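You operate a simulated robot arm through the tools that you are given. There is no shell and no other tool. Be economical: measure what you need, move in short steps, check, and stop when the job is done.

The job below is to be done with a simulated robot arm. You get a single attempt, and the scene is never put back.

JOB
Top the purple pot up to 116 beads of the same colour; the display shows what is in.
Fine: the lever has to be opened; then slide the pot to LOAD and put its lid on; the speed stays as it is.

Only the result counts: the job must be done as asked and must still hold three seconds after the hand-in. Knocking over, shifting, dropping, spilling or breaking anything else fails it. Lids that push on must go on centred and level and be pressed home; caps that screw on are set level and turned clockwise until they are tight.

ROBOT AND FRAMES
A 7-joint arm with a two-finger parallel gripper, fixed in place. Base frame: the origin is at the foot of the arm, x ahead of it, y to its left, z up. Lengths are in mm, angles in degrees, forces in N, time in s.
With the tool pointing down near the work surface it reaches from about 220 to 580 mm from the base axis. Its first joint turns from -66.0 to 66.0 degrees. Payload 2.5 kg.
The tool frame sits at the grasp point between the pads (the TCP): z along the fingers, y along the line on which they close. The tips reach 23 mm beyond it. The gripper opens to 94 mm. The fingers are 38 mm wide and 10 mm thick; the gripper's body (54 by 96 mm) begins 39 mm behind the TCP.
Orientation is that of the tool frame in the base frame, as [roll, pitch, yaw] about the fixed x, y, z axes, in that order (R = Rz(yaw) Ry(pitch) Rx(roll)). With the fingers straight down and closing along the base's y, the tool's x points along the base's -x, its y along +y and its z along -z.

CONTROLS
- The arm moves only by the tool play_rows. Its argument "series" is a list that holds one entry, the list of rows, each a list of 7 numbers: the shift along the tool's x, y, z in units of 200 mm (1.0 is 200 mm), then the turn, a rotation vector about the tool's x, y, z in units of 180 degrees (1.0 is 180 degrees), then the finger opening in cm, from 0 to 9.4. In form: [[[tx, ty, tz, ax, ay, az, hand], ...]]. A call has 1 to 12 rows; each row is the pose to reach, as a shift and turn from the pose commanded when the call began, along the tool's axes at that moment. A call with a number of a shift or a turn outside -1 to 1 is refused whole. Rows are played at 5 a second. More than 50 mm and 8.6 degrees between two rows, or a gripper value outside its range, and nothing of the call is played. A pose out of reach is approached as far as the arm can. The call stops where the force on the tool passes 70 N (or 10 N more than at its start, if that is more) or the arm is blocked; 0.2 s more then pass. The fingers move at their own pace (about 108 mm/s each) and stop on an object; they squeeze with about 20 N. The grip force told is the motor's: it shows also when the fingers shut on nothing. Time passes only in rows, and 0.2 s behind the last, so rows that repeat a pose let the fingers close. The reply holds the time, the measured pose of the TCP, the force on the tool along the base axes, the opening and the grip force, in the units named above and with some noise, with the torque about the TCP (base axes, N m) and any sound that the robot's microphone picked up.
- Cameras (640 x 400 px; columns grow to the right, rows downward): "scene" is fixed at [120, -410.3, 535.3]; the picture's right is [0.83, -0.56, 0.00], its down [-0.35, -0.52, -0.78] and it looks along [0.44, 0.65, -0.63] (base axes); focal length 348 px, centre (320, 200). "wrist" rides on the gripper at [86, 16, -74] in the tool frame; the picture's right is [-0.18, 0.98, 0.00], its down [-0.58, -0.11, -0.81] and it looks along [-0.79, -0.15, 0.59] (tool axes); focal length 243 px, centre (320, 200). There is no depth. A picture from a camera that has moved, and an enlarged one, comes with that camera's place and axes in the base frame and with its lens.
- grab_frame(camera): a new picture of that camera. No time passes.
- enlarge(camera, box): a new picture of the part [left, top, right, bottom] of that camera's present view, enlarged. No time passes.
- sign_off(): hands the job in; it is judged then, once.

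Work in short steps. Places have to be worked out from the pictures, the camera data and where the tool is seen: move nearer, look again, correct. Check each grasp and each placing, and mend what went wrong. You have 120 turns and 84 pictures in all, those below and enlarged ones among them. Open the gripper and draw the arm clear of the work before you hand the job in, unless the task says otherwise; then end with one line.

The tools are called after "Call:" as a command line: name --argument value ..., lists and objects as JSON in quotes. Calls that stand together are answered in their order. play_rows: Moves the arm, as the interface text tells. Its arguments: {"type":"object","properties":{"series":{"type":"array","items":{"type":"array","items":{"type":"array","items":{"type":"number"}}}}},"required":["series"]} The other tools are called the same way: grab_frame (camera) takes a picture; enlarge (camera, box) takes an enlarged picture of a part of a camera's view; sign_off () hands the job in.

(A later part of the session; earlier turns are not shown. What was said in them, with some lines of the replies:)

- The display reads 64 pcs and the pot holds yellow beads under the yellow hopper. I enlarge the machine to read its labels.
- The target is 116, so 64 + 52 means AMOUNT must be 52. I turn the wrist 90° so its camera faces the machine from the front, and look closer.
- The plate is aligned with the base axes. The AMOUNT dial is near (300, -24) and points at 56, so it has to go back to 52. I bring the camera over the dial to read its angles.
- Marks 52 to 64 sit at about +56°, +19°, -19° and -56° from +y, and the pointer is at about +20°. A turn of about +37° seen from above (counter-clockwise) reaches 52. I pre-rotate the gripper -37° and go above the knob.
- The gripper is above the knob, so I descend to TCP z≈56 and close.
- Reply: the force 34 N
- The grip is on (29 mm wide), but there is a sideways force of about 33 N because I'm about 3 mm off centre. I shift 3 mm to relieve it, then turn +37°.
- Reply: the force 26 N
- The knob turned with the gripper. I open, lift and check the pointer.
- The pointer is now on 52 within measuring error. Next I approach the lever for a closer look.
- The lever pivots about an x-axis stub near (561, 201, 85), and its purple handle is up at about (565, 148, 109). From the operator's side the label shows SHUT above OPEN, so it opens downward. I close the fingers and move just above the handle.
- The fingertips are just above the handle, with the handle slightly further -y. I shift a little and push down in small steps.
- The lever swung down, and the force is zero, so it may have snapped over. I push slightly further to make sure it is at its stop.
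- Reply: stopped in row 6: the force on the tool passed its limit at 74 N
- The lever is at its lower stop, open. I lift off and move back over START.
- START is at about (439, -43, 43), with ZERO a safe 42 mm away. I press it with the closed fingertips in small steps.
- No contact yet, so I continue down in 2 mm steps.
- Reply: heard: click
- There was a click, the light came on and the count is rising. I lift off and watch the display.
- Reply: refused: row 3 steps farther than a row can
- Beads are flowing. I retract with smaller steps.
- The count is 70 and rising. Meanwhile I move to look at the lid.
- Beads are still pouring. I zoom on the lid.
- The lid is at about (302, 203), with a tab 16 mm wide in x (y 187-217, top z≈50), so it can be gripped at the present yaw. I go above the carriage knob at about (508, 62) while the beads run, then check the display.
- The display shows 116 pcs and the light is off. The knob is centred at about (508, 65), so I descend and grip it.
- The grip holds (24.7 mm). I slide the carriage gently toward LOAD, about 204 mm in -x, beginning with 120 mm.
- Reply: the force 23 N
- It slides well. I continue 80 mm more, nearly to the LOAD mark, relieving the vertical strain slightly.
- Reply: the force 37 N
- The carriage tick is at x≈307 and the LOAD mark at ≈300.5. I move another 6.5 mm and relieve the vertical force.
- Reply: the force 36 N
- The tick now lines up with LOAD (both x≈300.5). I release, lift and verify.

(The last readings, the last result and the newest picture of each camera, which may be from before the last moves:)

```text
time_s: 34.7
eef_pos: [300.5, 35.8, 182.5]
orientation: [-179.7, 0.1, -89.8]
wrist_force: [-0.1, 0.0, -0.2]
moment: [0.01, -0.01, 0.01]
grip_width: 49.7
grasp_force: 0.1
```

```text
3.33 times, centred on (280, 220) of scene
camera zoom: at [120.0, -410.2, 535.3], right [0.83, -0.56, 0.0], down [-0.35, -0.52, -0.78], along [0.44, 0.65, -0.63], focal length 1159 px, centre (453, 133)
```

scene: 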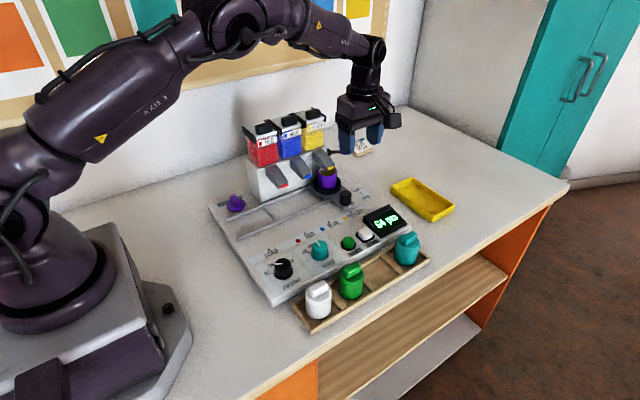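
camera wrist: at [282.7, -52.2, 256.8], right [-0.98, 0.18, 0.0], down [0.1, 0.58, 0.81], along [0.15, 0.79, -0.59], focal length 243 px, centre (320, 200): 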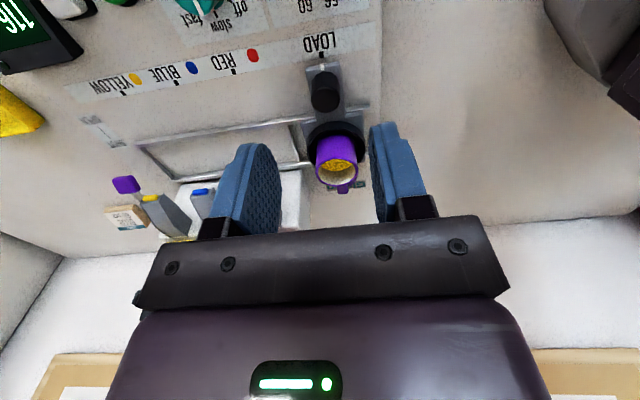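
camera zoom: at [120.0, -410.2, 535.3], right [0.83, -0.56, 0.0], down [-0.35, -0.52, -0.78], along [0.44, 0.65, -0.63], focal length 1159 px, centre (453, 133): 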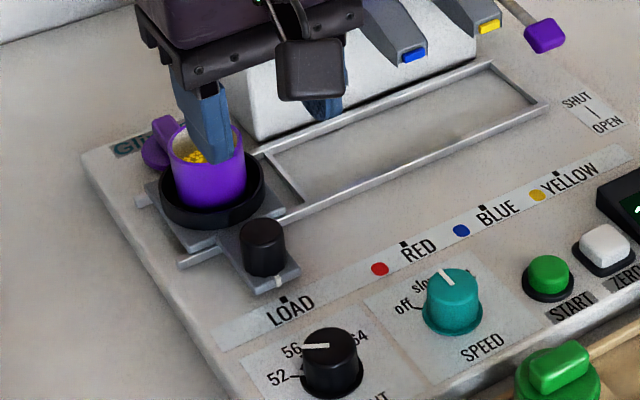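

The carriage is at LOAD. The lid tab is at x≈302 and the dispenser housing begins at x≈354, so clearance for the gripper body is about 5 mm. I'll descend offset to x≈288 with the fingers open, then shift in low.

Call:
play_rows --series '[[[-0.2, 0.03, 0, 0, 0, 0, 7], [-0.4, 0.0625, 0, 0, 0, 0, 7], [-0.6, 0.0625, 0, 0, 0, 0, 7], [-0.82, 0.0625, 0, 0, 0, 0, 7], [-0.82, 0.0625, 0.2, 0, 0, 0, 7], [-0.82, 0.0625, 0.38, 0, 0, 0, 7], [-0.82, 0.0625, 0.38, 0, 0, 0, 7]]]'

Call:
grab_frame --camera "wrist"

Call:
enlarge --camera "scene" --box '[190, 90, 350, 250]'

```text
time_s: 36.3
eef_pos: [289.2, 197.3, 104.8]
orientation: [-179.6, 0.1, -89.8]
wrist_force: [-0.8, 0.1, -0.4]
moment: [0.01, 0.02, 0.04]
grip_width: 70.2
grasp_force: 0.0
```

```text
40 pictures are left
camera wrist: at [271.5, 110.9, 179.4], right [-0.98, 0.18, -0.01], down [0.1, 0.58, 0.81], along [0.15, 0.79, -0.59], focal length 243 px, centre (320, 200)
```

wrist: 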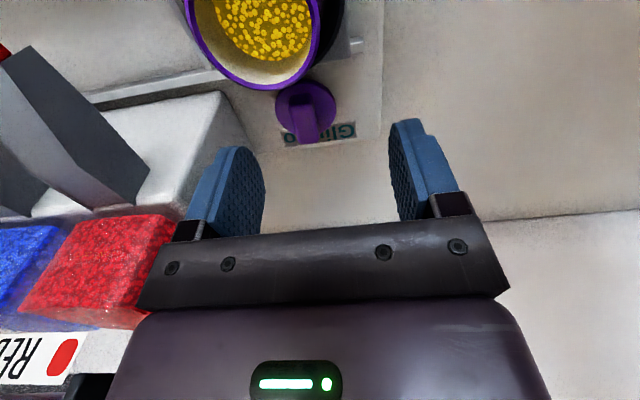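

```text
2.50 times, centred on (270, 170) of scene
camera zoom: at [120.0, -410.2, 535.3], right [0.83, -0.56, 0.0], down [-0.35, -0.52, -0.78], along [0.44, 0.65, -0.63], focal length 870 px, centre (445, 275)
```

zoom: 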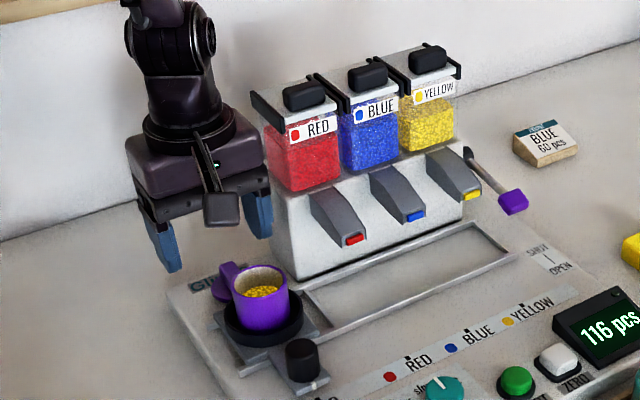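

I descend to z≈58 at this offset; the fingers straddle the tab (300, 203).

Call:
play_rows --series '[[[-0.015, 0, 0.1, 0, 0, 0, 7], [-0.015, 0, 0.2, 0, 0, 0, 7], [-0.015, 0, 0.235, 0, 0, 0, 7], [-0.015, 0, 0.235, 0, 0, 0, 7]]]'

Call:
enlarge --camera "scene" --box '[200, 120, 300, 240]'

Call:
grab_frame --camera "wrist"

```text
time_s: 37.3
eef_pos: [289.9, 201.2, 61.1]
orientation: [-179.6, 0.1, -89.8]
wrist_force: [-0.7, -0.9, -0.8]
moment: [0.01, 0.01, 0.01]
grip_width: 69.9
grasp_force: 0.0
```

```text
3.33 times, centred on (250, 180) of scene
camera zoom: at [120.0, -410.2, 535.3], right [0.83, -0.56, 0.0], down [-0.35, -0.52, -0.78], along [0.44, 0.65, -0.63], focal length 1159 px, centre (553, 267)
```

zoom: 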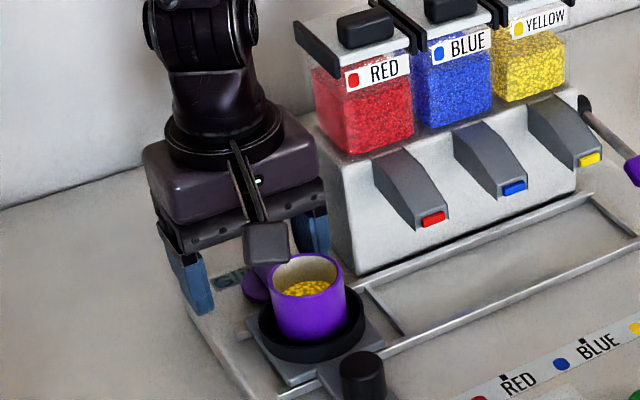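

```text
37 pictures are left
camera wrist: at [271.5, 113.5, 135.0], right [-0.98, 0.18, -0.01], down [0.1, 0.58, 0.81], along [0.15, 0.79, -0.59], focal length 243 px, centre (320, 200)
```

wrist: 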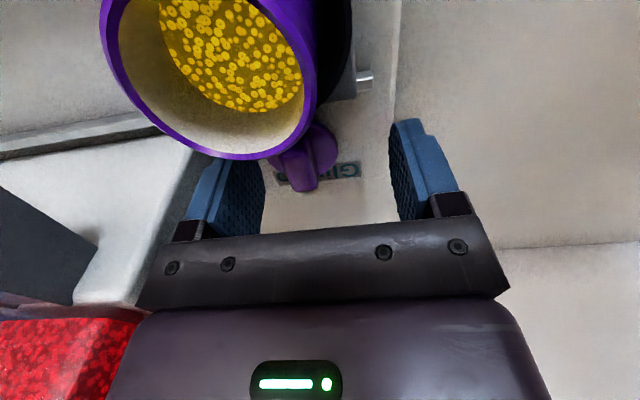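

The tab centre is at x≈298.5, so I shift +9 mm, lower 3 mm and close on it.

Call:
play_rows --series '[[[0, -0.025, 0, 0, 0, 0, 5], [0, -0.045, 0.015, 0, 0, 0, 4], [0, -0.045, 0.015, 0, 0, 0, 0], [0, -0.045, 0.015, 0, 0, 0, 0], [0, -0.045, 0.015, 0, 0, 0, 0]]]'

Call:
enlarge --camera "wrist" --box '[220, 80, 420, 240]'

```text
time_s: 38.5
eef_pos: [298.0, 199.9, 59.9]
orientation: [-179.5, 0.1, -89.7]
wrist_force: [-0.1, -0.4, 0.1]
moment: [0.0, 0.07, 0.03]
grip_width: 14.8
grasp_force: 20.3
```

```text
2.50 times, centred on (320, 160) of wrist
camera zoom: at [279.9, 113.2, 131.9], right [-0.98, 0.18, -0.01], down [0.1, 0.58, 0.81], along [0.15, 0.79, -0.59], focal length 606 px, centre (320, 300)
```

zoom: 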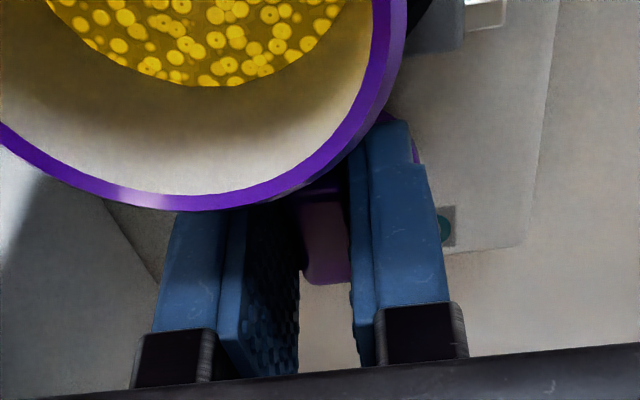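

The tab is gripped (14.8 mm). I lift a little, back away from the housing, then raise.

Call:
play_rows --series '[[[0, 0, -0.03, 0, 0, 0, 0], [0, 0.03, -0.06, 0, 0, 0, 0], [0, 0.05, -0.15, 0, 0, 0, 0], [0, 0.05, -0.3, 0, 0, 0, 0], [0, 0.05, -0.45, 0, 0, 0, 0], [0, 0.05, -0.45, 0, 0, 0, 0]]]'

Call:
enlarge --camera "scene" --box '[200, 100, 300, 240]'

Call:
grab_frame --camera "wrist"

```text
time_s: 39.9
eef_pos: [286.9, 198.5, 148.8]
orientation: [-179.7, 0.0, -89.8]
wrist_force: [0.2, 0.3, -0.1]
moment: [0.02, -0.02, -0.01]
grip_width: 14.9
grasp_force: 20.2
```

```text
2.86 times, centred on (250, 170) of scene
camera zoom: at [120.0, -410.3, 535.3], right [0.83, -0.56, 0.0], down [-0.35, -0.52, -0.78], along [0.44, 0.65, -0.63], focal length 994 px, centre (520, 286)
```

zoom: 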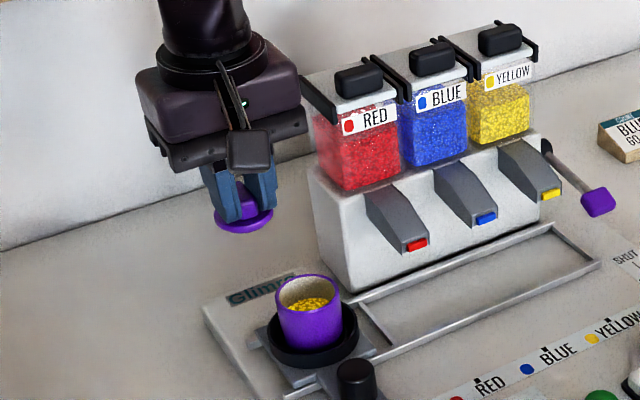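

```text
34 pictures are left
camera wrist: at [269.4, 111.9, 222.4], right [-0.98, 0.18, -0.01], down [0.1, 0.58, 0.81], along [0.15, 0.79, -0.59], focal length 243 px, centre (320, 200)
```

wrist: 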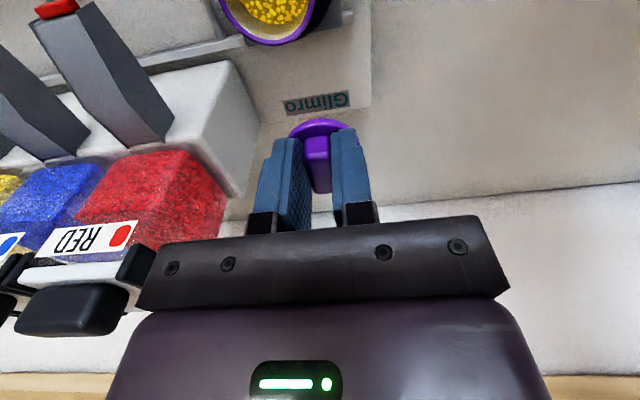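

The lid is held level. I carry it over the pot (centre about (301, 139), rim z≈78), staying above it to compare edges.

Call:
play_rows --series '[[[0.1, 0, 0, 0, 0, 0, 0], [0.2, -0.04, 0, 0, 0, 0, 0], [0.315, -0.07, 0.02, 0, 0, 0, 0], [0.315, -0.07, 0.06, 0, 0, 0, 0], [0.315, -0.07, 0.06, 0, 0, 0, 0]]]'

Call:
enlarge --camera "scene" --box '[210, 160, 290, 240]'

Call:
enlarge --camera "wrist" --box '[230, 60, 410, 220]'

```text
time_s: 41.1
eef_pos: [300.9, 136.4, 136.1]
orientation: [-179.5, 0.1, -90.0]
wrist_force: [0.2, 1.0, 0.2]
moment: [0.0, 0.0, -0.02]
grip_width: 14.8
grasp_force: 19.9
```

```text
5.00 times, centred on (250, 200) of scene
camera zoom: at [120.0, -410.3, 535.3], right [0.83, -0.56, 0.0], down [-0.35, -0.52, -0.78], along [0.44, 0.65, -0.63], focal length 1739 px, centre (670, 200)
```

zoom: 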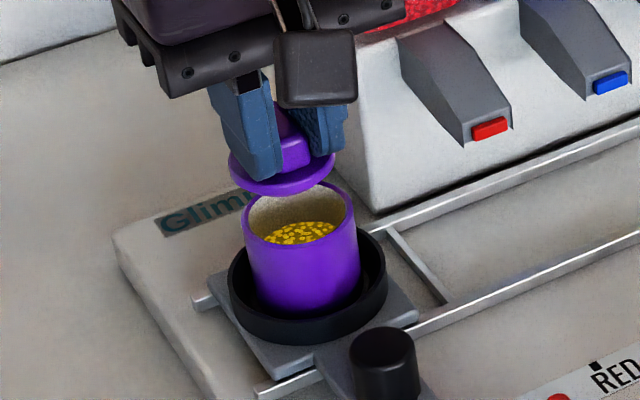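

```text
2.50 times, centred on (320, 140) of wrist
camera zoom: at [283.1, 49.6, 210.3], right [-0.98, 0.18, -0.01], down [0.1, 0.58, 0.81], along [0.15, 0.79, -0.59], focal length 606 px, centre (320, 350)
```

zoom: 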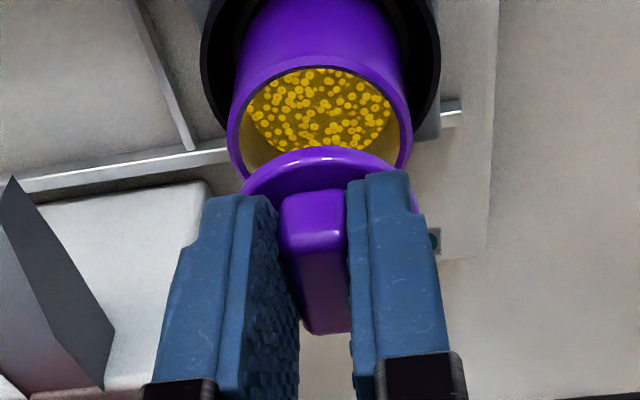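

By both views the lid is about 4 mm too far in +y relative to the pot and nearly centred in x. I correct that and lower 12 mm to look again.

Call:
play_rows --series '[[[0.022, -0.005, 0, 0, 0, 0, 0], [0.022, -0.005, 0.03, 0, 0, 0, 0], [0.022, -0.005, 0.06, 0, 0, 0, 0], [0.022, -0.005, 0.06, 0, 0, 0, 0]]]'

Call:
enlarge --camera "scene" --box '[226, 176, 276, 216]'

Call:
enlarge --camera "wrist" --box '[260, 80, 380, 180]'

```text
time_s: 42.1
eef_pos: [302.7, 132.8, 124.4]
orientation: [-179.6, 0.1, -89.8]
wrist_force: [0.5, -0.9, -1.2]
moment: [-0.04, 0.01, -0.03]
grip_width: 14.7
grasp_force: 19.6
```

```text
10.00 times, centred on (251, 196) of scene
camera zoom: at [120.0, -410.3, 535.3], right [0.83, -0.56, 0.0], down [-0.35, -0.52, -0.78], along [0.44, 0.65, -0.63], focal length 3478 px, centre (1010, 240)
```

zoom: 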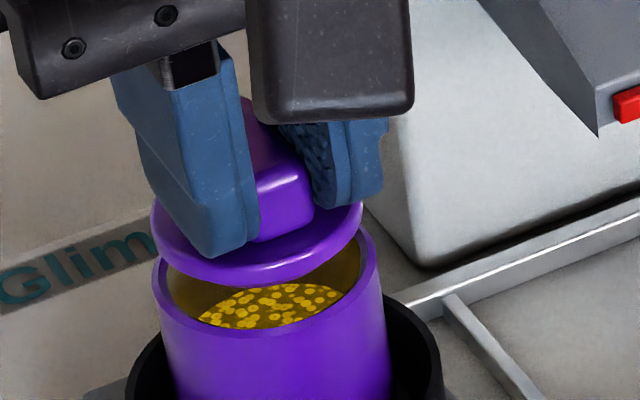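

```text
4.00 times, centred on (320, 130) of wrist
camera zoom: at [284.6, 45.6, 198.4], right [-0.98, 0.18, -0.01], down [0.1, 0.58, 0.81], along [0.15, 0.79, -0.59], focal length 970 px, centre (320, 480)
```

zoom: 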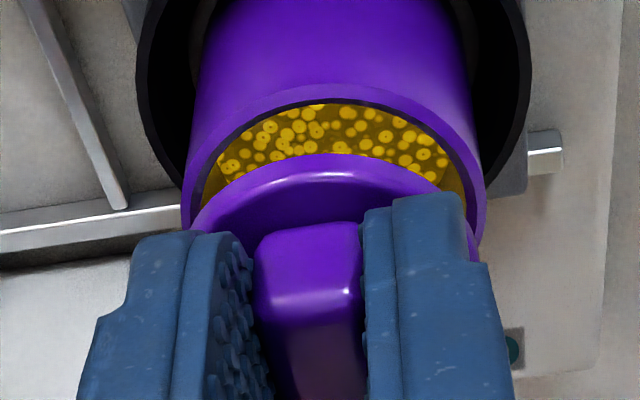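

Lid and rim line up in both views to within about 0.5 mm. I lower in small steps until contact.

Call:
play_rows --series '[[[0, 0, 0.02, 0, 0, 0, 0], [0, 0, 0.035, 0, 0, 0, 0], [0, 0, 0.045, 0, 0, 0, 0], [0, 0, 0.05, 0, 0, 0, 0], [0, 0, 0.055, 0, 0, 0, 0], [0, 0, 0.06, 0, 0, 0, 0], [0, 0, 0.06, 0, 0, 0, 0]]]'

Call:
enlarge --camera "scene" --box '[226, 176, 276, 216]'

Call:
enlarge --camera "wrist" --box '[260, 80, 380, 180]'

```text
time_s: 43.7
eef_pos: [303.6, 132.4, 111.6]
orientation: [-179.6, 0.1, -89.8]
wrist_force: [0.5, -0.7, 1.2]
moment: [-0.04, 0.02, -0.03]
grip_width: 14.6
grasp_force: 19.3
```

```text
10.00 times, centred on (251, 196) of scene
camera zoom: at [120.0, -410.3, 535.3], right [0.83, -0.56, 0.0], down [-0.35, -0.52, -0.78], along [0.44, 0.65, -0.63], focal length 3478 px, centre (1010, 240)
```

zoom: 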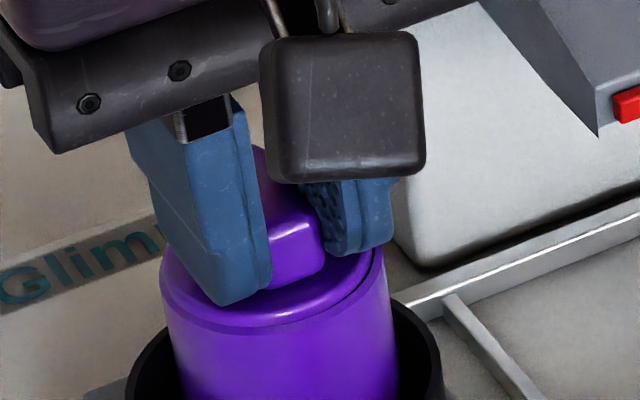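

```text
4.00 times, centred on (320, 130) of wrist
camera zoom: at [285.2, 45.5, 185.8], right [-0.98, 0.18, -0.01], down [0.1, 0.58, 0.81], along [0.15, 0.79, -0.59], focal length 970 px, centre (320, 480)
```

zoom: 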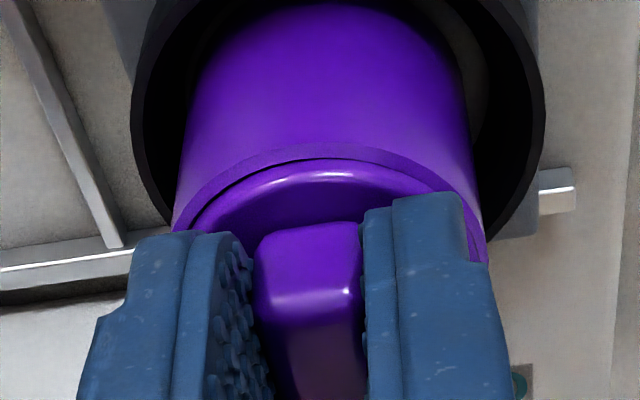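

The lid is entering the rim, centred. I press down in 1.5 mm steps until it seats.

Call:
play_rows --series '[[[0, 0, 0.0075, 0, 0, 0, 0], [0, 0, 0.015, 0, 0, 0, 0], [0, 0, 0.0225, 0, 0, 0, 0], [0, 0, 0.03, 0, 0, 0, 0], [0, 0, 0.0375, 0, 0, 0, 0]]]'

Call:
enlarge --camera "scene" --box '[226, 176, 276, 216]'

```text
time_s: 44.9
eef_pos: [304.1, 132.5, 106.7]
orientation: [-179.2, 0.3, -89.9]
wrist_force: [-1.9, -7.3, 61.8]
moment: [-0.05, 0.26, 0.02]
grip_width: 14.9
grasp_force: 20.1
```

```text
10.00 times, centred on (251, 196) of scene
camera zoom: at [119.8, -410.3, 535.3], right [0.83, -0.56, 0.0], down [-0.35, -0.52, -0.78], along [0.44, 0.65, -0.63], focal length 3478 px, centre (1010, 240)
```

zoom: 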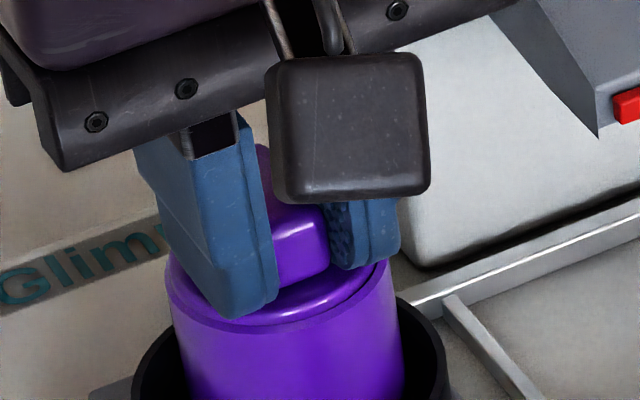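

It took about 62 N and the lid looks down in the rim. I release, lift off and inspect.

Call:
play_rows --series '[[[0, 0, -0.02, 0, 0, 0, 0], [0, 0, -0.02, 0, 0, 0, 4], [0, 0, -0.02, 0, 0, 0, 4], [0, 0, -0.15, 0, 0, 0, 4], [0.15, 0, -0.3, 0, 0, 0, 4], [0.35, 0, -0.4, 0, 0, 0, 4], [0.5, 0, -0.4, 0, 0, 0, 4]]]'

Call:
enlarge --camera "scene" --box '[220, 165, 300, 245]'

Call:
grab_frame --camera "wrist"

```text
time_s: 46.5
eef_pos: [301.9, 34.3, 184.5]
orientation: [-179.7, 0.2, -89.7]
wrist_force: [0.0, 0.1, 0.7]
moment: [0.01, -0.01, 0.0]
grip_width: 40.0
grasp_force: 0.1
heard: snap
```

```text
5.00 times, centred on (260, 205) of scene
camera zoom: at [120.0, -410.2, 535.3], right [0.83, -0.56, 0.0], down [-0.35, -0.52, -0.78], along [0.44, 0.65, -0.63], focal length 1739 px, centre (620, 175)
```

zoom: 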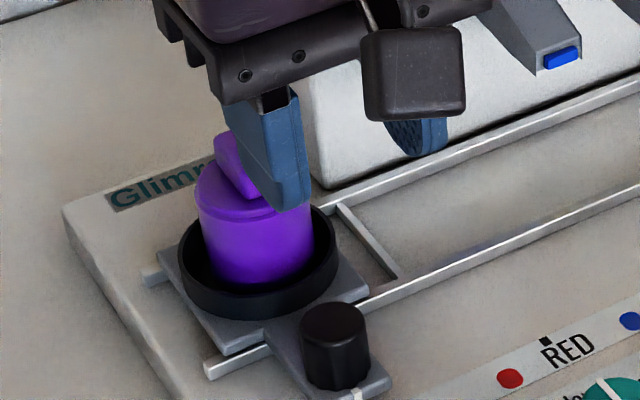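

```text
25 pictures are left
camera wrist: at [284.6, -53.6, 258.8], right [-0.98, 0.18, -0.01], down [0.1, 0.58, 0.81], along [0.15, 0.79, -0.59], focal length 243 px, centre (320, 200)
```

wrist: 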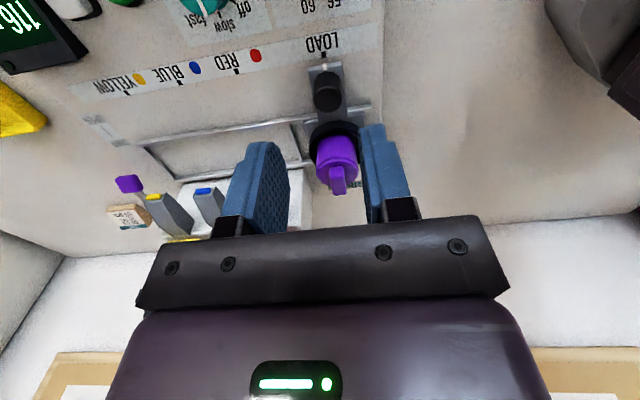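

A snap was heard. I check the seating and the LOAD alignment up close.

Call:
enlarge --camera "wrist" --box '[290, 30, 380, 210]'

Call:
enlarge --camera "scene" --box '[236, 176, 296, 226]'

```text
2.22 times, centred on (335, 120) of wrist
camera zoom: at [284.6, -53.6, 258.8], right [-0.98, 0.18, -0.01], down [0.1, 0.58, 0.81], along [0.15, 0.79, -0.59], focal length 539 px, centre (287, 378)
```

zoom: 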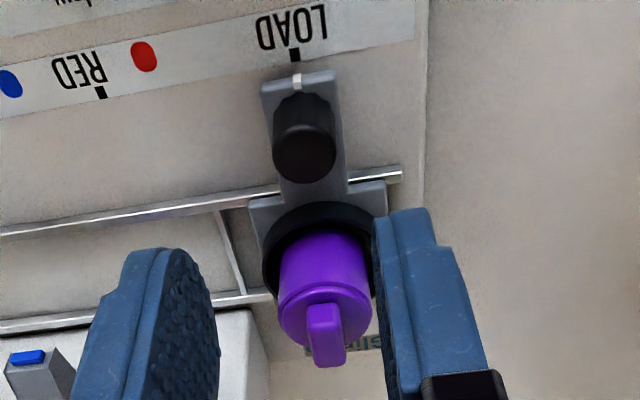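

```text
8.00 times, centred on (266, 201) of scene
camera zoom: at [120.0, -410.2, 535.3], right [0.83, -0.56, 0.0], down [-0.35, -0.52, -0.78], along [0.44, 0.65, -0.63], focal length 2783 px, centre (752, 192)
```

zoom: 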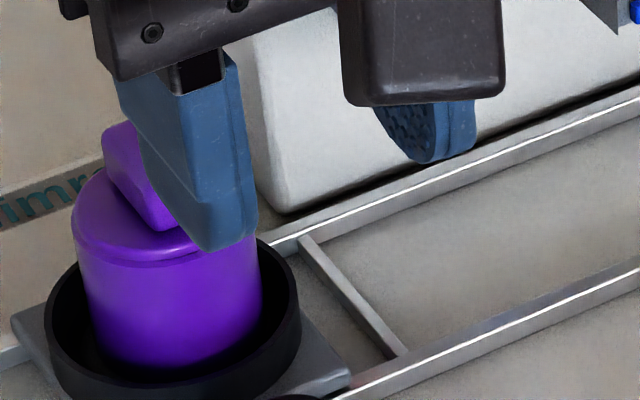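

Carriage alignment with LOAD is good. I move the hand aside for a clear view of the lid.

Call:
play_rows --series '[[[0, -0.2, 0, 0, 0, 0, 4], [0, -0.4, 0, 0, 0, 0, 4], [0, -0.6, 0, 0, 0, 0, 2], [0, -0.6, 0, 0, 0, 0, 0]]]'

Call:
enlarge --camera "scene" --box '[230, 175, 280, 225]'

```text
time_s: 47.5
eef_pos: [423.1, 32.5, 183.8]
orientation: [-179.7, 0.1, -89.8]
wrist_force: [0.2, 0.4, -0.2]
moment: [0.03, 0.03, -0.01]
grip_width: 0.0
grasp_force: 20.2
```

```text
8.00 times, centred on (255, 200) of scene
camera zoom: at [120.0, -410.3, 535.3], right [0.83, -0.56, 0.0], down [-0.35, -0.52, -0.78], along [0.44, 0.65, -0.63], focal length 2783 px, centre (840, 200)
```

zoom: 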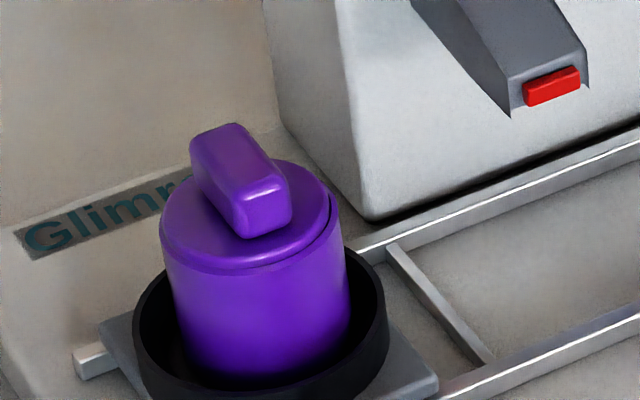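

The lid is on, but a slight crescent shows at the right side. I look closer with the wrist camera from the front.

Call:
play_rows --series '[[[0, 0.2, 0, 0, 0, 0, 0], [-0.1, 0.4, 0.05, 0, 0, 0, 0], [-0.2, 0.59, 0.1, 0, 0, 0, 0], [-0.26, 0.605, 0.17, 0, 0, 0, 0], [-0.26, 0.605, 0.17, 0, 0, 0, 0]]]'

Call:
enlarge --camera "wrist" --box '[270, 60, 390, 180]'

```text
time_s: 48.7
eef_pos: [302.0, 85.2, 152.4]
orientation: [-179.6, 0.1, -89.9]
wrist_force: [0.1, -0.3, -0.7]
moment: [-0.01, 0.0, 0.02]
grip_width: 0.1
grasp_force: 19.7
```

```text
3.33 times, centred on (330, 120) of wrist
camera zoom: at [284.5, -2.6, 226.3], right [-0.98, 0.18, -0.01], down [0.1, 0.58, 0.81], along [0.15, 0.79, -0.59], focal length 809 px, centre (287, 467)
```

zoom: 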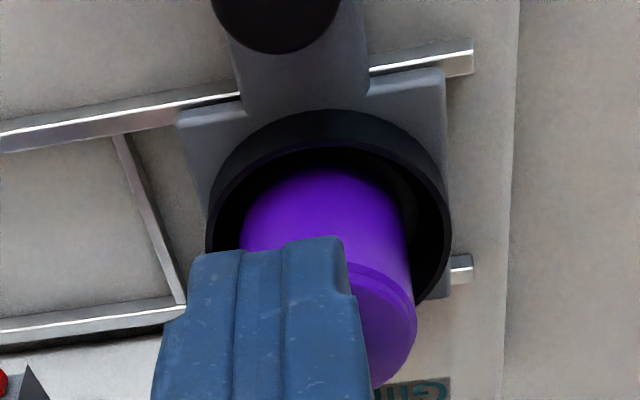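

The fingers hide it. Pressing again from above with closed fingers on the tab's centre will make sure it is fully home, so I move over it.

Call:
play_rows --series '[[[-0.14, 0, 0, 0, 0, 0, 0], [-0.28, 0, 0, 0, 0, 0, 0], [-0.28, 0, 0.08, 0, 0, 0, 0], [-0.28, 0, 0.12, 0, 0, 0, 0], [-0.28, 0, 0.14, 0, 0, 0, 0]]]'

Call:
enlarge --camera "scene" --box '[220, 155, 290, 225]'

Call:
enlarge --camera "wrist" --box '[250, 60, 390, 180]'

```text
time_s: 49.9
eef_pos: [303.1, 142.4, 124.0]
orientation: [-179.4, 0.2, -89.9]
wrist_force: [-1.9, -2.9, 30.9]
moment: [-0.19, 0.08, -0.01]
grip_width: 0.0
grasp_force: 19.4
```

```text
5.71 times, centred on (255, 190) of scene
camera zoom: at [119.9, -410.3, 535.3], right [0.83, -0.56, 0.0], down [-0.35, -0.52, -0.78], along [0.44, 0.65, -0.63], focal length 1988 px, centre (691, 257)
```

zoom: 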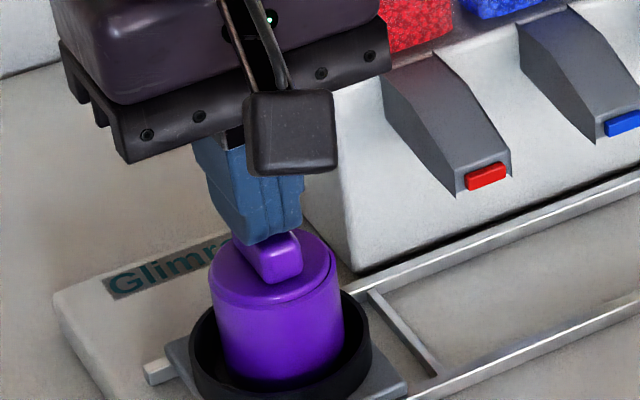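

```text
3.33 times, centred on (320, 120) of wrist
camera zoom: at [284.7, 54.0, 198.3], right [-0.98, 0.18, -0.01], down [0.1, 0.58, 0.81], along [0.15, 0.79, -0.59], focal length 809 px, centre (320, 467)
```

zoom: 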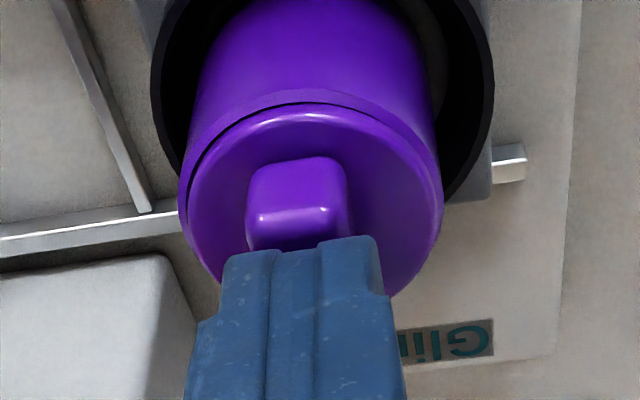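

The fingertips are on the tab with 31 N. I ease off, centre slightly (-1.5 mm y), and press on to about 65 N.

Call:
play_rows --series '[[[0, 0, -0.03, 0, 0, 0, 0], [0.0075, 0.005, -0.03, 0, 0, 0, 0], [0.0075, 0.005, 0.0, 0, 0, 0, 0], [0.0075, 0.005, 0.0075, 0, 0, 0, 0], [0.0075, 0.005, 0.015, 0, 0, 0, 0], [0.0075, 0.005, 0.0225, 0, 0, 0, 0], [0.0075, 0.005, 0.03, 0, 0, 0, 0]]]'

Call:
enlarge --camera "wrist" --box '[250, 60, 390, 180]'

```text
time_s: 51.1
eef_pos: [304.6, 138.7, 124.8]
orientation: [-179.0, 0.1, -89.9]
wrist_force: [-1.8, -2.6, 15.2]
moment: [-0.09, 0.07, -0.03]
grip_width: 0.0
grasp_force: 20.0
stopped in row 6: the force on the tool passed its limit at 74 N (the readings are from after the stop); the commanded pose is now the measured one
```

```text
3.33 times, centred on (320, 120) of wrist
camera zoom: at [285.4, 53.0, 198.4], right [-0.98, 0.18, -0.02], down [0.09, 0.58, 0.81], along [0.16, 0.79, -0.59], focal length 809 px, centre (320, 467)
```

zoom: 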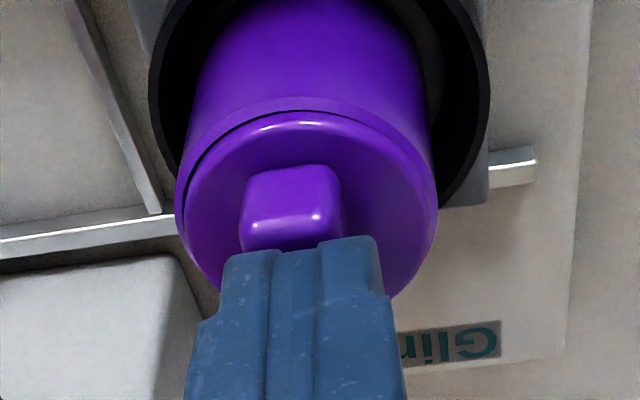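

Even at 74 N it doesn't sink further, so with the earlier snap I take it as home. I lift clear and check the final state.

Call:
play_rows --series '[[[0, 0, -0.1, 0, 0, 0, 0], [0, 0, -0.3, 0, 0, 0, 2], [0.2, 0, -0.4, 0, 0, 0, 4], [0.4, 0, -0.45, 0, 0, 0, 4], [0.54, 0, -0.45, 0, 0, 0, 4], [0.54, 0, -0.45, 0, 0, 0, 4]]]'

Call:
enlarge --camera "wrist" --box '[290, 30, 380, 210]'

Call:
enlarge --camera "scene" --box '[230, 175, 290, 255]'

```text
time_s: 52.5
eef_pos: [301.0, 30.0, 212.6]
orientation: [-179.1, 0.0, -89.8]
wrist_force: [-0.3, 0.5, 0.0]
moment: [-0.01, 0.0, -0.03]
grip_width: 40.2
grasp_force: 0.1
```

```text
2.22 times, centred on (335, 120) of wrist
camera zoom: at [282.9, -56.4, 287.2], right [-0.98, 0.18, -0.02], down [0.09, 0.58, 0.81], along [0.16, 0.79, -0.59], focal length 539 px, centre (287, 378)
```

zoom: 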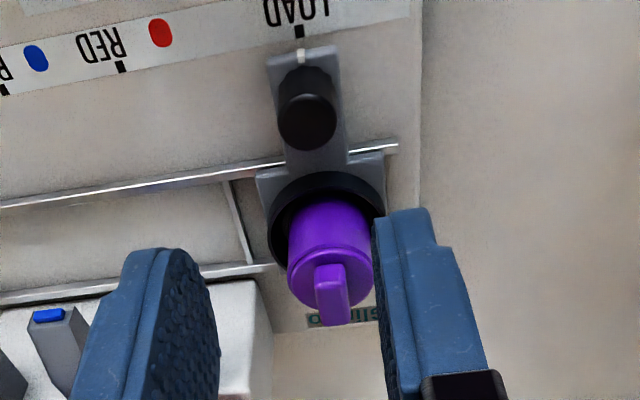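

```text
5.00 times, centred on (260, 215) of scene
camera zoom: at [120.0, -410.3, 535.3], right [0.83, -0.56, 0.0], down [-0.35, -0.52, -0.78], along [0.44, 0.65, -0.63], focal length 1739 px, centre (620, 125)
```

zoom: 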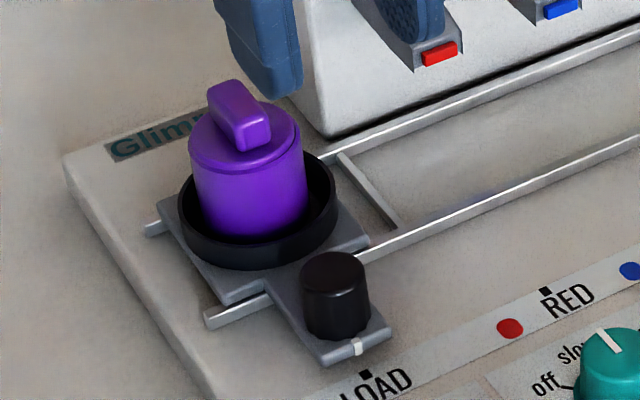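

The carriage is aligned at LOAD (tick and mark both x≈302), and the lid is level on the pot. I raise the arm clear and take a last overview.

Call:
play_rows --series '[[[0.1, 0, -0.15, 0, 0, 0, 6], [0.2, 0, -0.3, 0, 0, 0, 8], [0.3, 0, -0.45, 0, 0, 0, 9.4], [0.3, 0, -0.45, 0, 0, 0, 9.4]]]'

Call:
grab_frame --camera "scene"

Call:
enlarge --camera "scene" --box '[225, 175, 285, 225]'

Call:
enlarge --camera "scene" --box '[260, 180, 440, 300]'

```text
time_s: 53.5
eef_pos: [298.3, -27.9, 302.8]
orientation: [-179.1, 0.1, -89.9]
wrist_force: [-0.5, -0.2, 0.1]
moment: [0.0, 0.01, 0.01]
grip_width: 94.1
grasp_force: 0.1
```

```text
15 pictures are left
```

scene: 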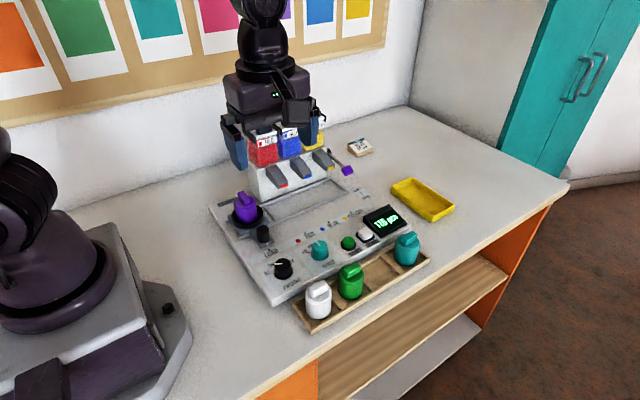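

```text
8.00 times, centred on (255, 200) of scene
camera zoom: at [120.0, -410.3, 535.3], right [0.83, -0.56, 0.0], down [-0.35, -0.52, -0.78], along [0.44, 0.65, -0.63], focal length 2783 px, centre (840, 200)
```

zoom: 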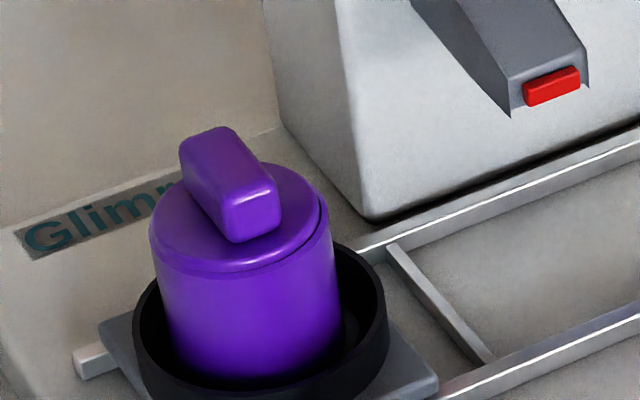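

```text
3.33 times, centred on (350, 240) of scene
camera zoom: at [120.0, -410.3, 535.3], right [0.83, -0.56, 0.0], down [-0.35, -0.52, -0.78], along [0.44, 0.65, -0.63], focal length 1159 px, centre (220, 67)
```

zoom: 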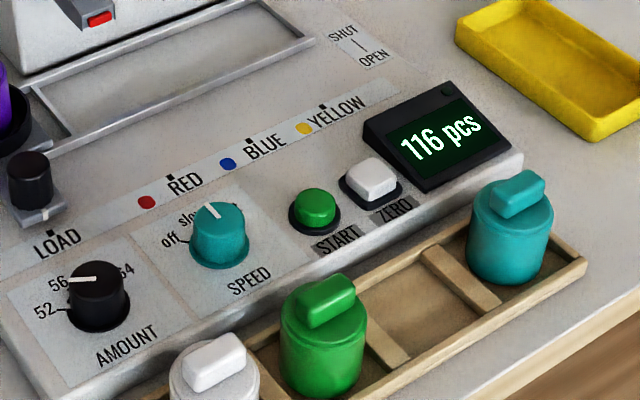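

Everything looks right, but I want to be sure the snap was the lid seating and not popping off. I straighten the tool, return over the tab with the fingers open, and do a gentle grip-and-lift check.

Call:
play_rows --series '[[[-0.2, 0, 0.12, 0, 0.005, 0, 5], [-0.4, 0, 0.24, 0, 0.005, 0, 5], [-0.6, 0, 0.36, 0, 0.005, 0, 5], [-0.8, -0.01, 0.5, 0, 0.005, 0, 5], [-0.83, -0.01, 0.68, 0, 0.005, 0, 5], [-0.83, -0.01, 0.76, 0, 0.005, 0, 5], [-0.83, -0.01, 0.76, 0, 0.005, 0, 5]]]'

Call:
enlarge --camera "wrist" --box '[240, 60, 400, 200]'

```text
time_s: 55.1
eef_pos: [305.5, 137.6, 150.1]
orientation: [-179.0, -0.8, -89.8]
wrist_force: [0.2, 0.3, -0.4]
moment: [0.0, 0.01, -0.02]
grip_width: 50.0
grasp_force: 0.2
```

```text
2.86 times, centred on (320, 130) of wrist
camera zoom: at [285.7, 51.4, 225.4], right [-0.98, 0.18, -0.02], down [0.09, 0.59, 0.8], along [0.16, 0.78, -0.6], focal length 693 px, centre (320, 400)
```

zoom: 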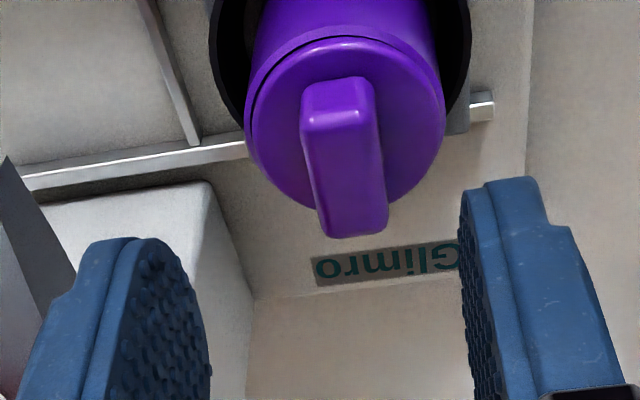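

I corrected the wrong axis, so I fix that now. The tab is at (299, 137), and I descend and close on it lightly.

Call:
play_rows --series '[[[0, 0.0325, 0, -0.0055, -0.0045, 0, 5], [0, 0.0325, 0.1, -0.0055, -0.0045, 0, 5], [0, 0.0325, 0.185, -0.0055, -0.0045, 0, 4], [0, 0.0325, 0.185, -0.0055, -0.0045, 0, 0], [0, 0.0325, 0.185, -0.0055, -0.0045, 0, 0], [0, 0.0325, 0.185, -0.0055, -0.0045, 0, 0]]]'

Call:
enlarge --camera "scene" --box '[225, 175, 285, 225]'

```text
time_s: 56.5
eef_pos: [300.2, 135.7, 115.3]
orientation: [180.0, 0.0, -89.9]
wrist_force: [0.0, -0.1, 0.3]
moment: [-0.01, -0.02, 0.02]
grip_width: 14.8
grasp_force: 19.9
heard: snap
```

```text
8.00 times, centred on (255, 200) of scene
camera zoom: at [120.0, -410.3, 535.3], right [0.83, -0.56, 0.0], down [-0.35, -0.52, -0.78], along [0.44, 0.65, -0.63], focal length 2783 px, centre (840, 200)
```

zoom: 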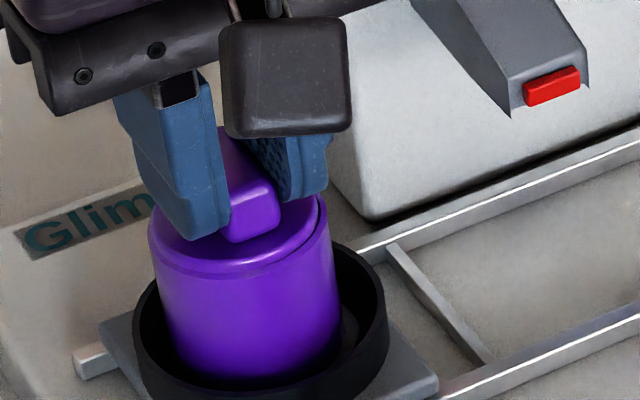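

A snap was heard again as the fingers closed, so I do the lift test: raise 4 mm and see whether the pot comes along.

Call:
play_rows --series '[[[0, 0, -0.01, 0, 0, 0, 0], [0, 0, -0.02, 0, 0, 0, 0], [0, 0, -0.02, 0, 0, 0, 0]]]'

Call:
enlarge --camera "scene" --box '[225, 175, 285, 225]'

```text
time_s: 57.3
eef_pos: [300.4, 136.5, 118.9]
orientation: [-180.0, 0.1, -89.9]
wrist_force: [0.2, -0.7, 0.0]
moment: [0.03, -0.03, 0.01]
grip_width: 14.7
grasp_force: 19.4
```

```text
8.00 times, centred on (255, 200) of scene
camera zoom: at [120.0, -410.3, 535.3], right [0.83, -0.56, 0.0], down [-0.35, -0.52, -0.78], along [0.44, 0.65, -0.63], focal length 2783 px, centre (840, 200)
```

zoom: 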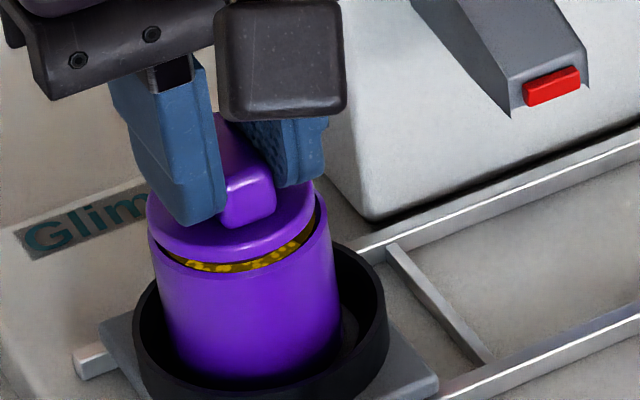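

The lid rose freely, so it isn't locked. I check the centring from the wrist camera before pressing it again.

Call:
enlarge --camera "wrist" --box '[260, 80, 380, 180]'

```text
4.00 times, centred on (320, 130) of wrist
camera zoom: at [282.4, 49.9, 192.9], right [-0.98, 0.18, 0.0], down [0.11, 0.58, 0.81], along [0.15, 0.79, -0.59], focal length 970 px, centre (320, 480)
```

zoom: 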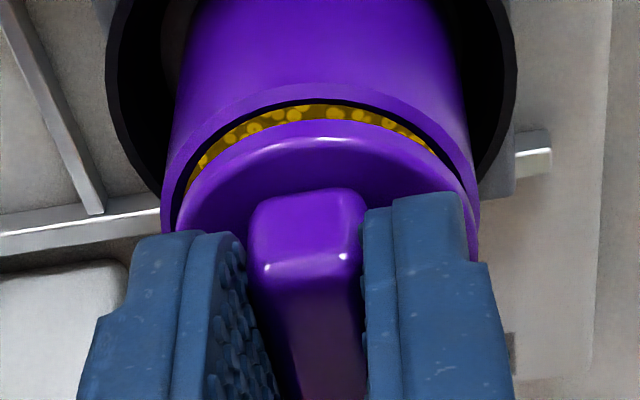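

The lid is about 1.9 mm too far +y and 0.8 mm too far -x. I correct, lower it back, then regrip 4 mm deeper on the tab.

Call:
play_rows --series '[[[0.0095, -0.004, 0, 0, 0, 0, 0], [0.0095, -0.004, 0.01, 0, 0, 0, 0], [0.0095, -0.004, 0.018, 0, 0, 0, 0], [0.0095, -0.004, 0.018, 0, 0, 0, 3], [0.0095, -0.004, 0.018, 0, 0, 0, 3], [0.0095, -0.004, 0.04, 0, 0, 0, 3], [0.0095, -0.004, 0.045, 0, 0, 0, 0], [0.0095, -0.004, 0.045, 0, 0, 0, 0], [0.0095, -0.004, 0.045, 0, 0, 0, 0]]]'

```text
time_s: 59.3
eef_pos: [300.0, 135.9, 110.1]
orientation: [-179.9, 0.1, -89.9]
wrist_force: [-1.2, -1.0, 20.7]
moment: [0.0, 0.06, -0.01]
grip_width: 14.9
grasp_force: 19.7
```

The tab is gripped lower now, with the tips apparently on the disc (20 N). I press on in 1 mm steps, listening for the snap.

Call:
play_rows --series '[[[0, 0, 0.005, 0, 0, 0, 0], [0, 0, 0.01, 0, 0, 0, 0], [0, 0, 0.013, 0, 0, 0, 0], [0, 0, 0.016, 0, 0, 0, 0], [0, 0, 0.019, 0, 0, 0, 0], [0, 0, 0.022, 0, 0, 0, 0]]]'

Call:
enlarge --camera "wrist" --box '[260, 80, 380, 180]'

```text
time_s: 60.7
eef_pos: [301.7, 136.0, 107.9]
orientation: [-179.6, 0.1, -89.8]
wrist_force: [-1.8, -5.9, 61.1]
moment: [-0.08, 0.16, -0.01]
grip_width: 14.9
grasp_force: 20.3
```

```text
4.00 times, centred on (320, 130) of wrist
camera zoom: at [283.9, 48.9, 181.2], right [-0.98, 0.18, -0.01], down [0.1, 0.58, 0.81], along [0.15, 0.79, -0.59], focal length 970 px, centre (320, 480)
```

zoom: 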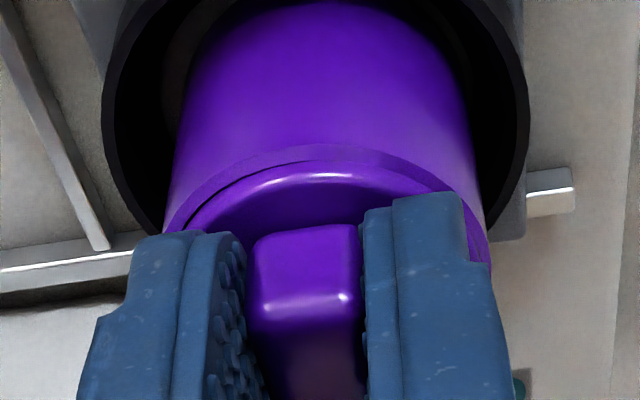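

There is 61 N at z≈108 and no new sound, with the lid centred in the rim. I unload to about 20 N, never pulling up, and then open.

Call:
play_rows --series '[[[0, 0, -0.007, 0, 0, 0, 0], [0, 0, -0.007, 0, 0, 0, 0]]]'

Call:
play_rows --series '[[[0, 0, 0, 0, 0, 0, 2.5], [0, 0, 0, 0, 0, 0, 4]]]'

```text
time_s: 61.3
eef_pos: [300.7, 135.1, 107.8]
orientation: [-180.0, 0.1, -89.9]
wrist_force: [0.6, -0.4, 36.9]
moment: [0.09, -0.06, -0.01]
grip_width: 15.0
grasp_force: 19.8
```

```text
time_s: 61.9
eef_pos: [301.3, 135.9, 107.1]
orientation: [-179.9, 0.1, -89.9]
wrist_force: [2.1, 1.0, 33.5]
moment: [0.14, -0.02, -0.08]
grip_width: 30.8
grasp_force: 0.0
```

The tips rest directly on the disc (z≈84) with the grip open. I press from here with both tips to just under the limit, listening.

Call:
play_rows --series '[[[0, 0, 0.003, 0, 0, 0, 2.6], [0, 0, 0.006, 0, 0, 0, 2.6], [0, 0, 0.008, 0, 0, 0, 2.6], [0, 0, 0.008, 0, 0, 0, 2.6], [0, 0, 0.008, 0, 0, 0, 2.6], [0, 0, 0.008, 0, 0, 0, 2.6]]]'

Call:
enlarge --camera "scene" --box '[225, 175, 285, 225]'

```text
time_s: 63.3
eef_pos: [300.8, 135.5, 108.1]
orientation: [-179.6, 0.1, -90.0]
wrist_force: [-0.1, -2.3, 55.7]
moment: [0.2, 0.14, -0.03]
grip_width: 30.4
grasp_force: 5.0
```

```text
8.00 times, centred on (255, 200) of scene
camera zoom: at [119.8, -410.3, 535.3], right [0.83, -0.56, 0.0], down [-0.35, -0.52, -0.78], along [0.44, 0.65, -0.63], focal length 2783 px, centre (840, 200)
```

zoom: 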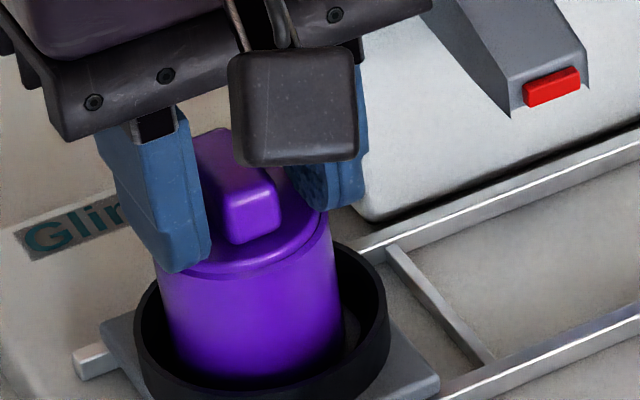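

Still no snap at 56 N. I push up to the force limit to see whether it goes in further.

Call:
play_rows --series '[[[0, 0, 0.002, 0, 0, 0, 2.6], [0, 0, 0.004, 0, 0, 0, 2.6], [0, 0, 0.004, 0, 0, 0, 2.6], [0, 0, 0.004, 0, 0, 0, 2.6]]]'

```text
time_s: 63.9
eef_pos: [303.1, 135.8, 106.9]
orientation: [-179.4, 0.1, -90.0]
wrist_force: [-3.0, -2.7, 20.1]
moment: [0.0, 0.24, 0.0]
grip_width: 29.9
grasp_force: 4.6
stopped in row 2: the force on the tool passed its limit at 72 N (the readings are from after the stop); the commanded pose is now the measured one
```

I lift straight up with the fingers already open, so nothing pulls on the lid, and listen.

Call:
play_rows --series '[[[0, 0, -0.02, 0, 0, 0, 3], [0, 0, -0.06, 0, 0, 0, 4], [0, 0, -0.2, 0, 0, 0, 4], [0, 0, -0.22, 0, 0, 0, 4]]]'

Call:
enlarge --camera "wrist" --box '[240, 60, 400, 200]'

```text
time_s: 64.9
eef_pos: [302.6, 135.3, 152.0]
orientation: [-179.6, 0.1, -89.9]
wrist_force: [0.4, 0.4, -0.5]
moment: [0.01, -0.02, -0.02]
grip_width: 40.0
grasp_force: 0.0
heard: snap
```

```text
2.86 times, centred on (320, 130) of wrist
camera zoom: at [284.3, 49.2, 225.3], right [-0.98, 0.18, -0.01], down [0.1, 0.58, 0.81], along [0.15, 0.79, -0.59], focal length 693 px, centre (320, 400)
```

zoom: 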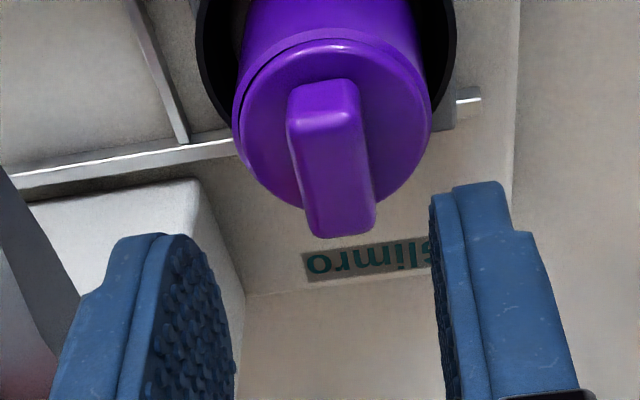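

The snap came on release with no pull, as it did the first time, so it marks the lid locking in once it is let go. The snap while gripping was my test unlocking it. I retract without touching it again and verify the LOAD alignment.

Call:
play_rows --series '[[[0.05, 0, -0.15, 0, 0, 0, 4], [0.25, 0, -0.25, 0, 0, 0, 4], [0.4, 0, -0.3, 0, 0, 0, 6], [0.52, 0, -0.3, 0, 0, 0, 8], [0.52, 0, -0.3, 0, 0, 0, 9.4]]]'

Call:
enlarge --camera "wrist" --box '[290, 20, 380, 200]'

Call:
enlarge --camera "scene" --box '[225, 175, 285, 225]'

```text
time_s: 66.1
eef_pos: [301.1, 30.8, 209.1]
orientation: [-179.6, 0.1, -90.0]
wrist_force: [0.1, -0.3, -0.1]
moment: [0.04, -0.01, -0.02]
grip_width: 94.5
grasp_force: 0.1
```

```text
2.22 times, centred on (335, 110) of wrist
camera zoom: at [283.3, -54.9, 285.4], right [-0.98, 0.18, -0.01], down [0.1, 0.58, 0.81], along [0.15, 0.79, -0.59], focal length 539 px, centre (287, 400)
```

zoom: 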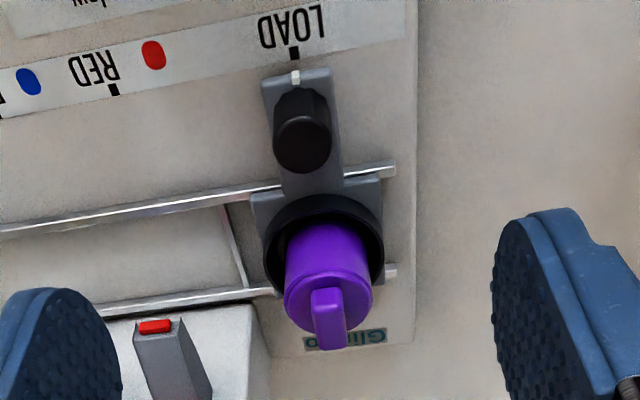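

```text
8.00 times, centred on (255, 200) of scene
camera zoom: at [120.0, -410.3, 535.3], right [0.83, -0.56, 0.0], down [-0.35, -0.52, -0.78], along [0.44, 0.65, -0.63], focal length 2783 px, centre (840, 200)
```

zoom: 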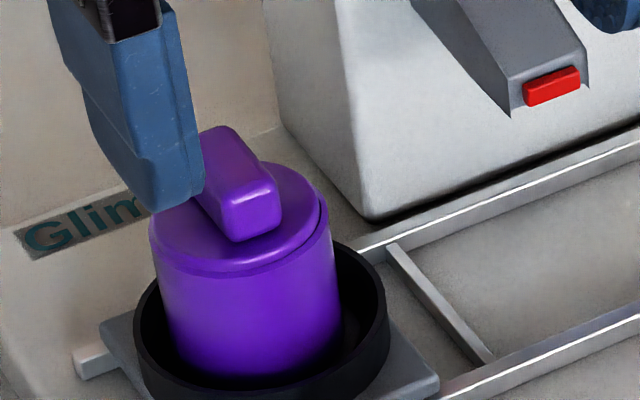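

The tick still lines up with LOAD and the lid is seated level. I draw the arm clear.

Call:
play_rows --series '[[[0.1, 0, -0.15, 0, 0, 0, 9.4], [0.25, 0, -0.3, 0, 0, 0, 9.4], [0.35, 0, -0.45, 0, 0, 0, 9.4], [0.35, 0, -0.45, 0, 0, 0, 9.4]]]'

Call:
grab_frame --camera "scene"

```text
time_s: 67.1
eef_pos: [299.6, -38.8, 302.5]
orientation: [-179.6, 0.1, -90.0]
wrist_force: [-0.6, 0.6, 0.0]
moment: [0.01, 0.0, -0.01]
grip_width: 94.0
grasp_force: 0.0
```

```text
3 pictures are left
```

scene: 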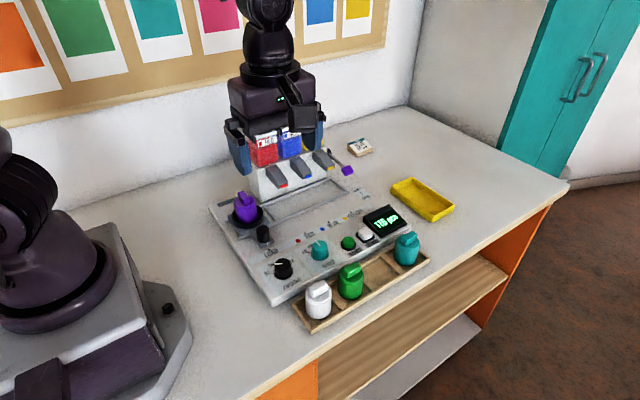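

The display reads 116 pcs, the pot is at LOAD with its lid on, the lever is open, the speed is unchanged and the arm is clear, so I hand in.

Call:
sign_off

```text
The job is handed in.
```

I topped the purple pot up with 52 yellow beads to 116, with the lever open and the speed unchanged, then slid it to LOAD and pressed its lid on; the display reads 116 pcs. I judge the lid locked from the snap heard on release, not from a final pull test.
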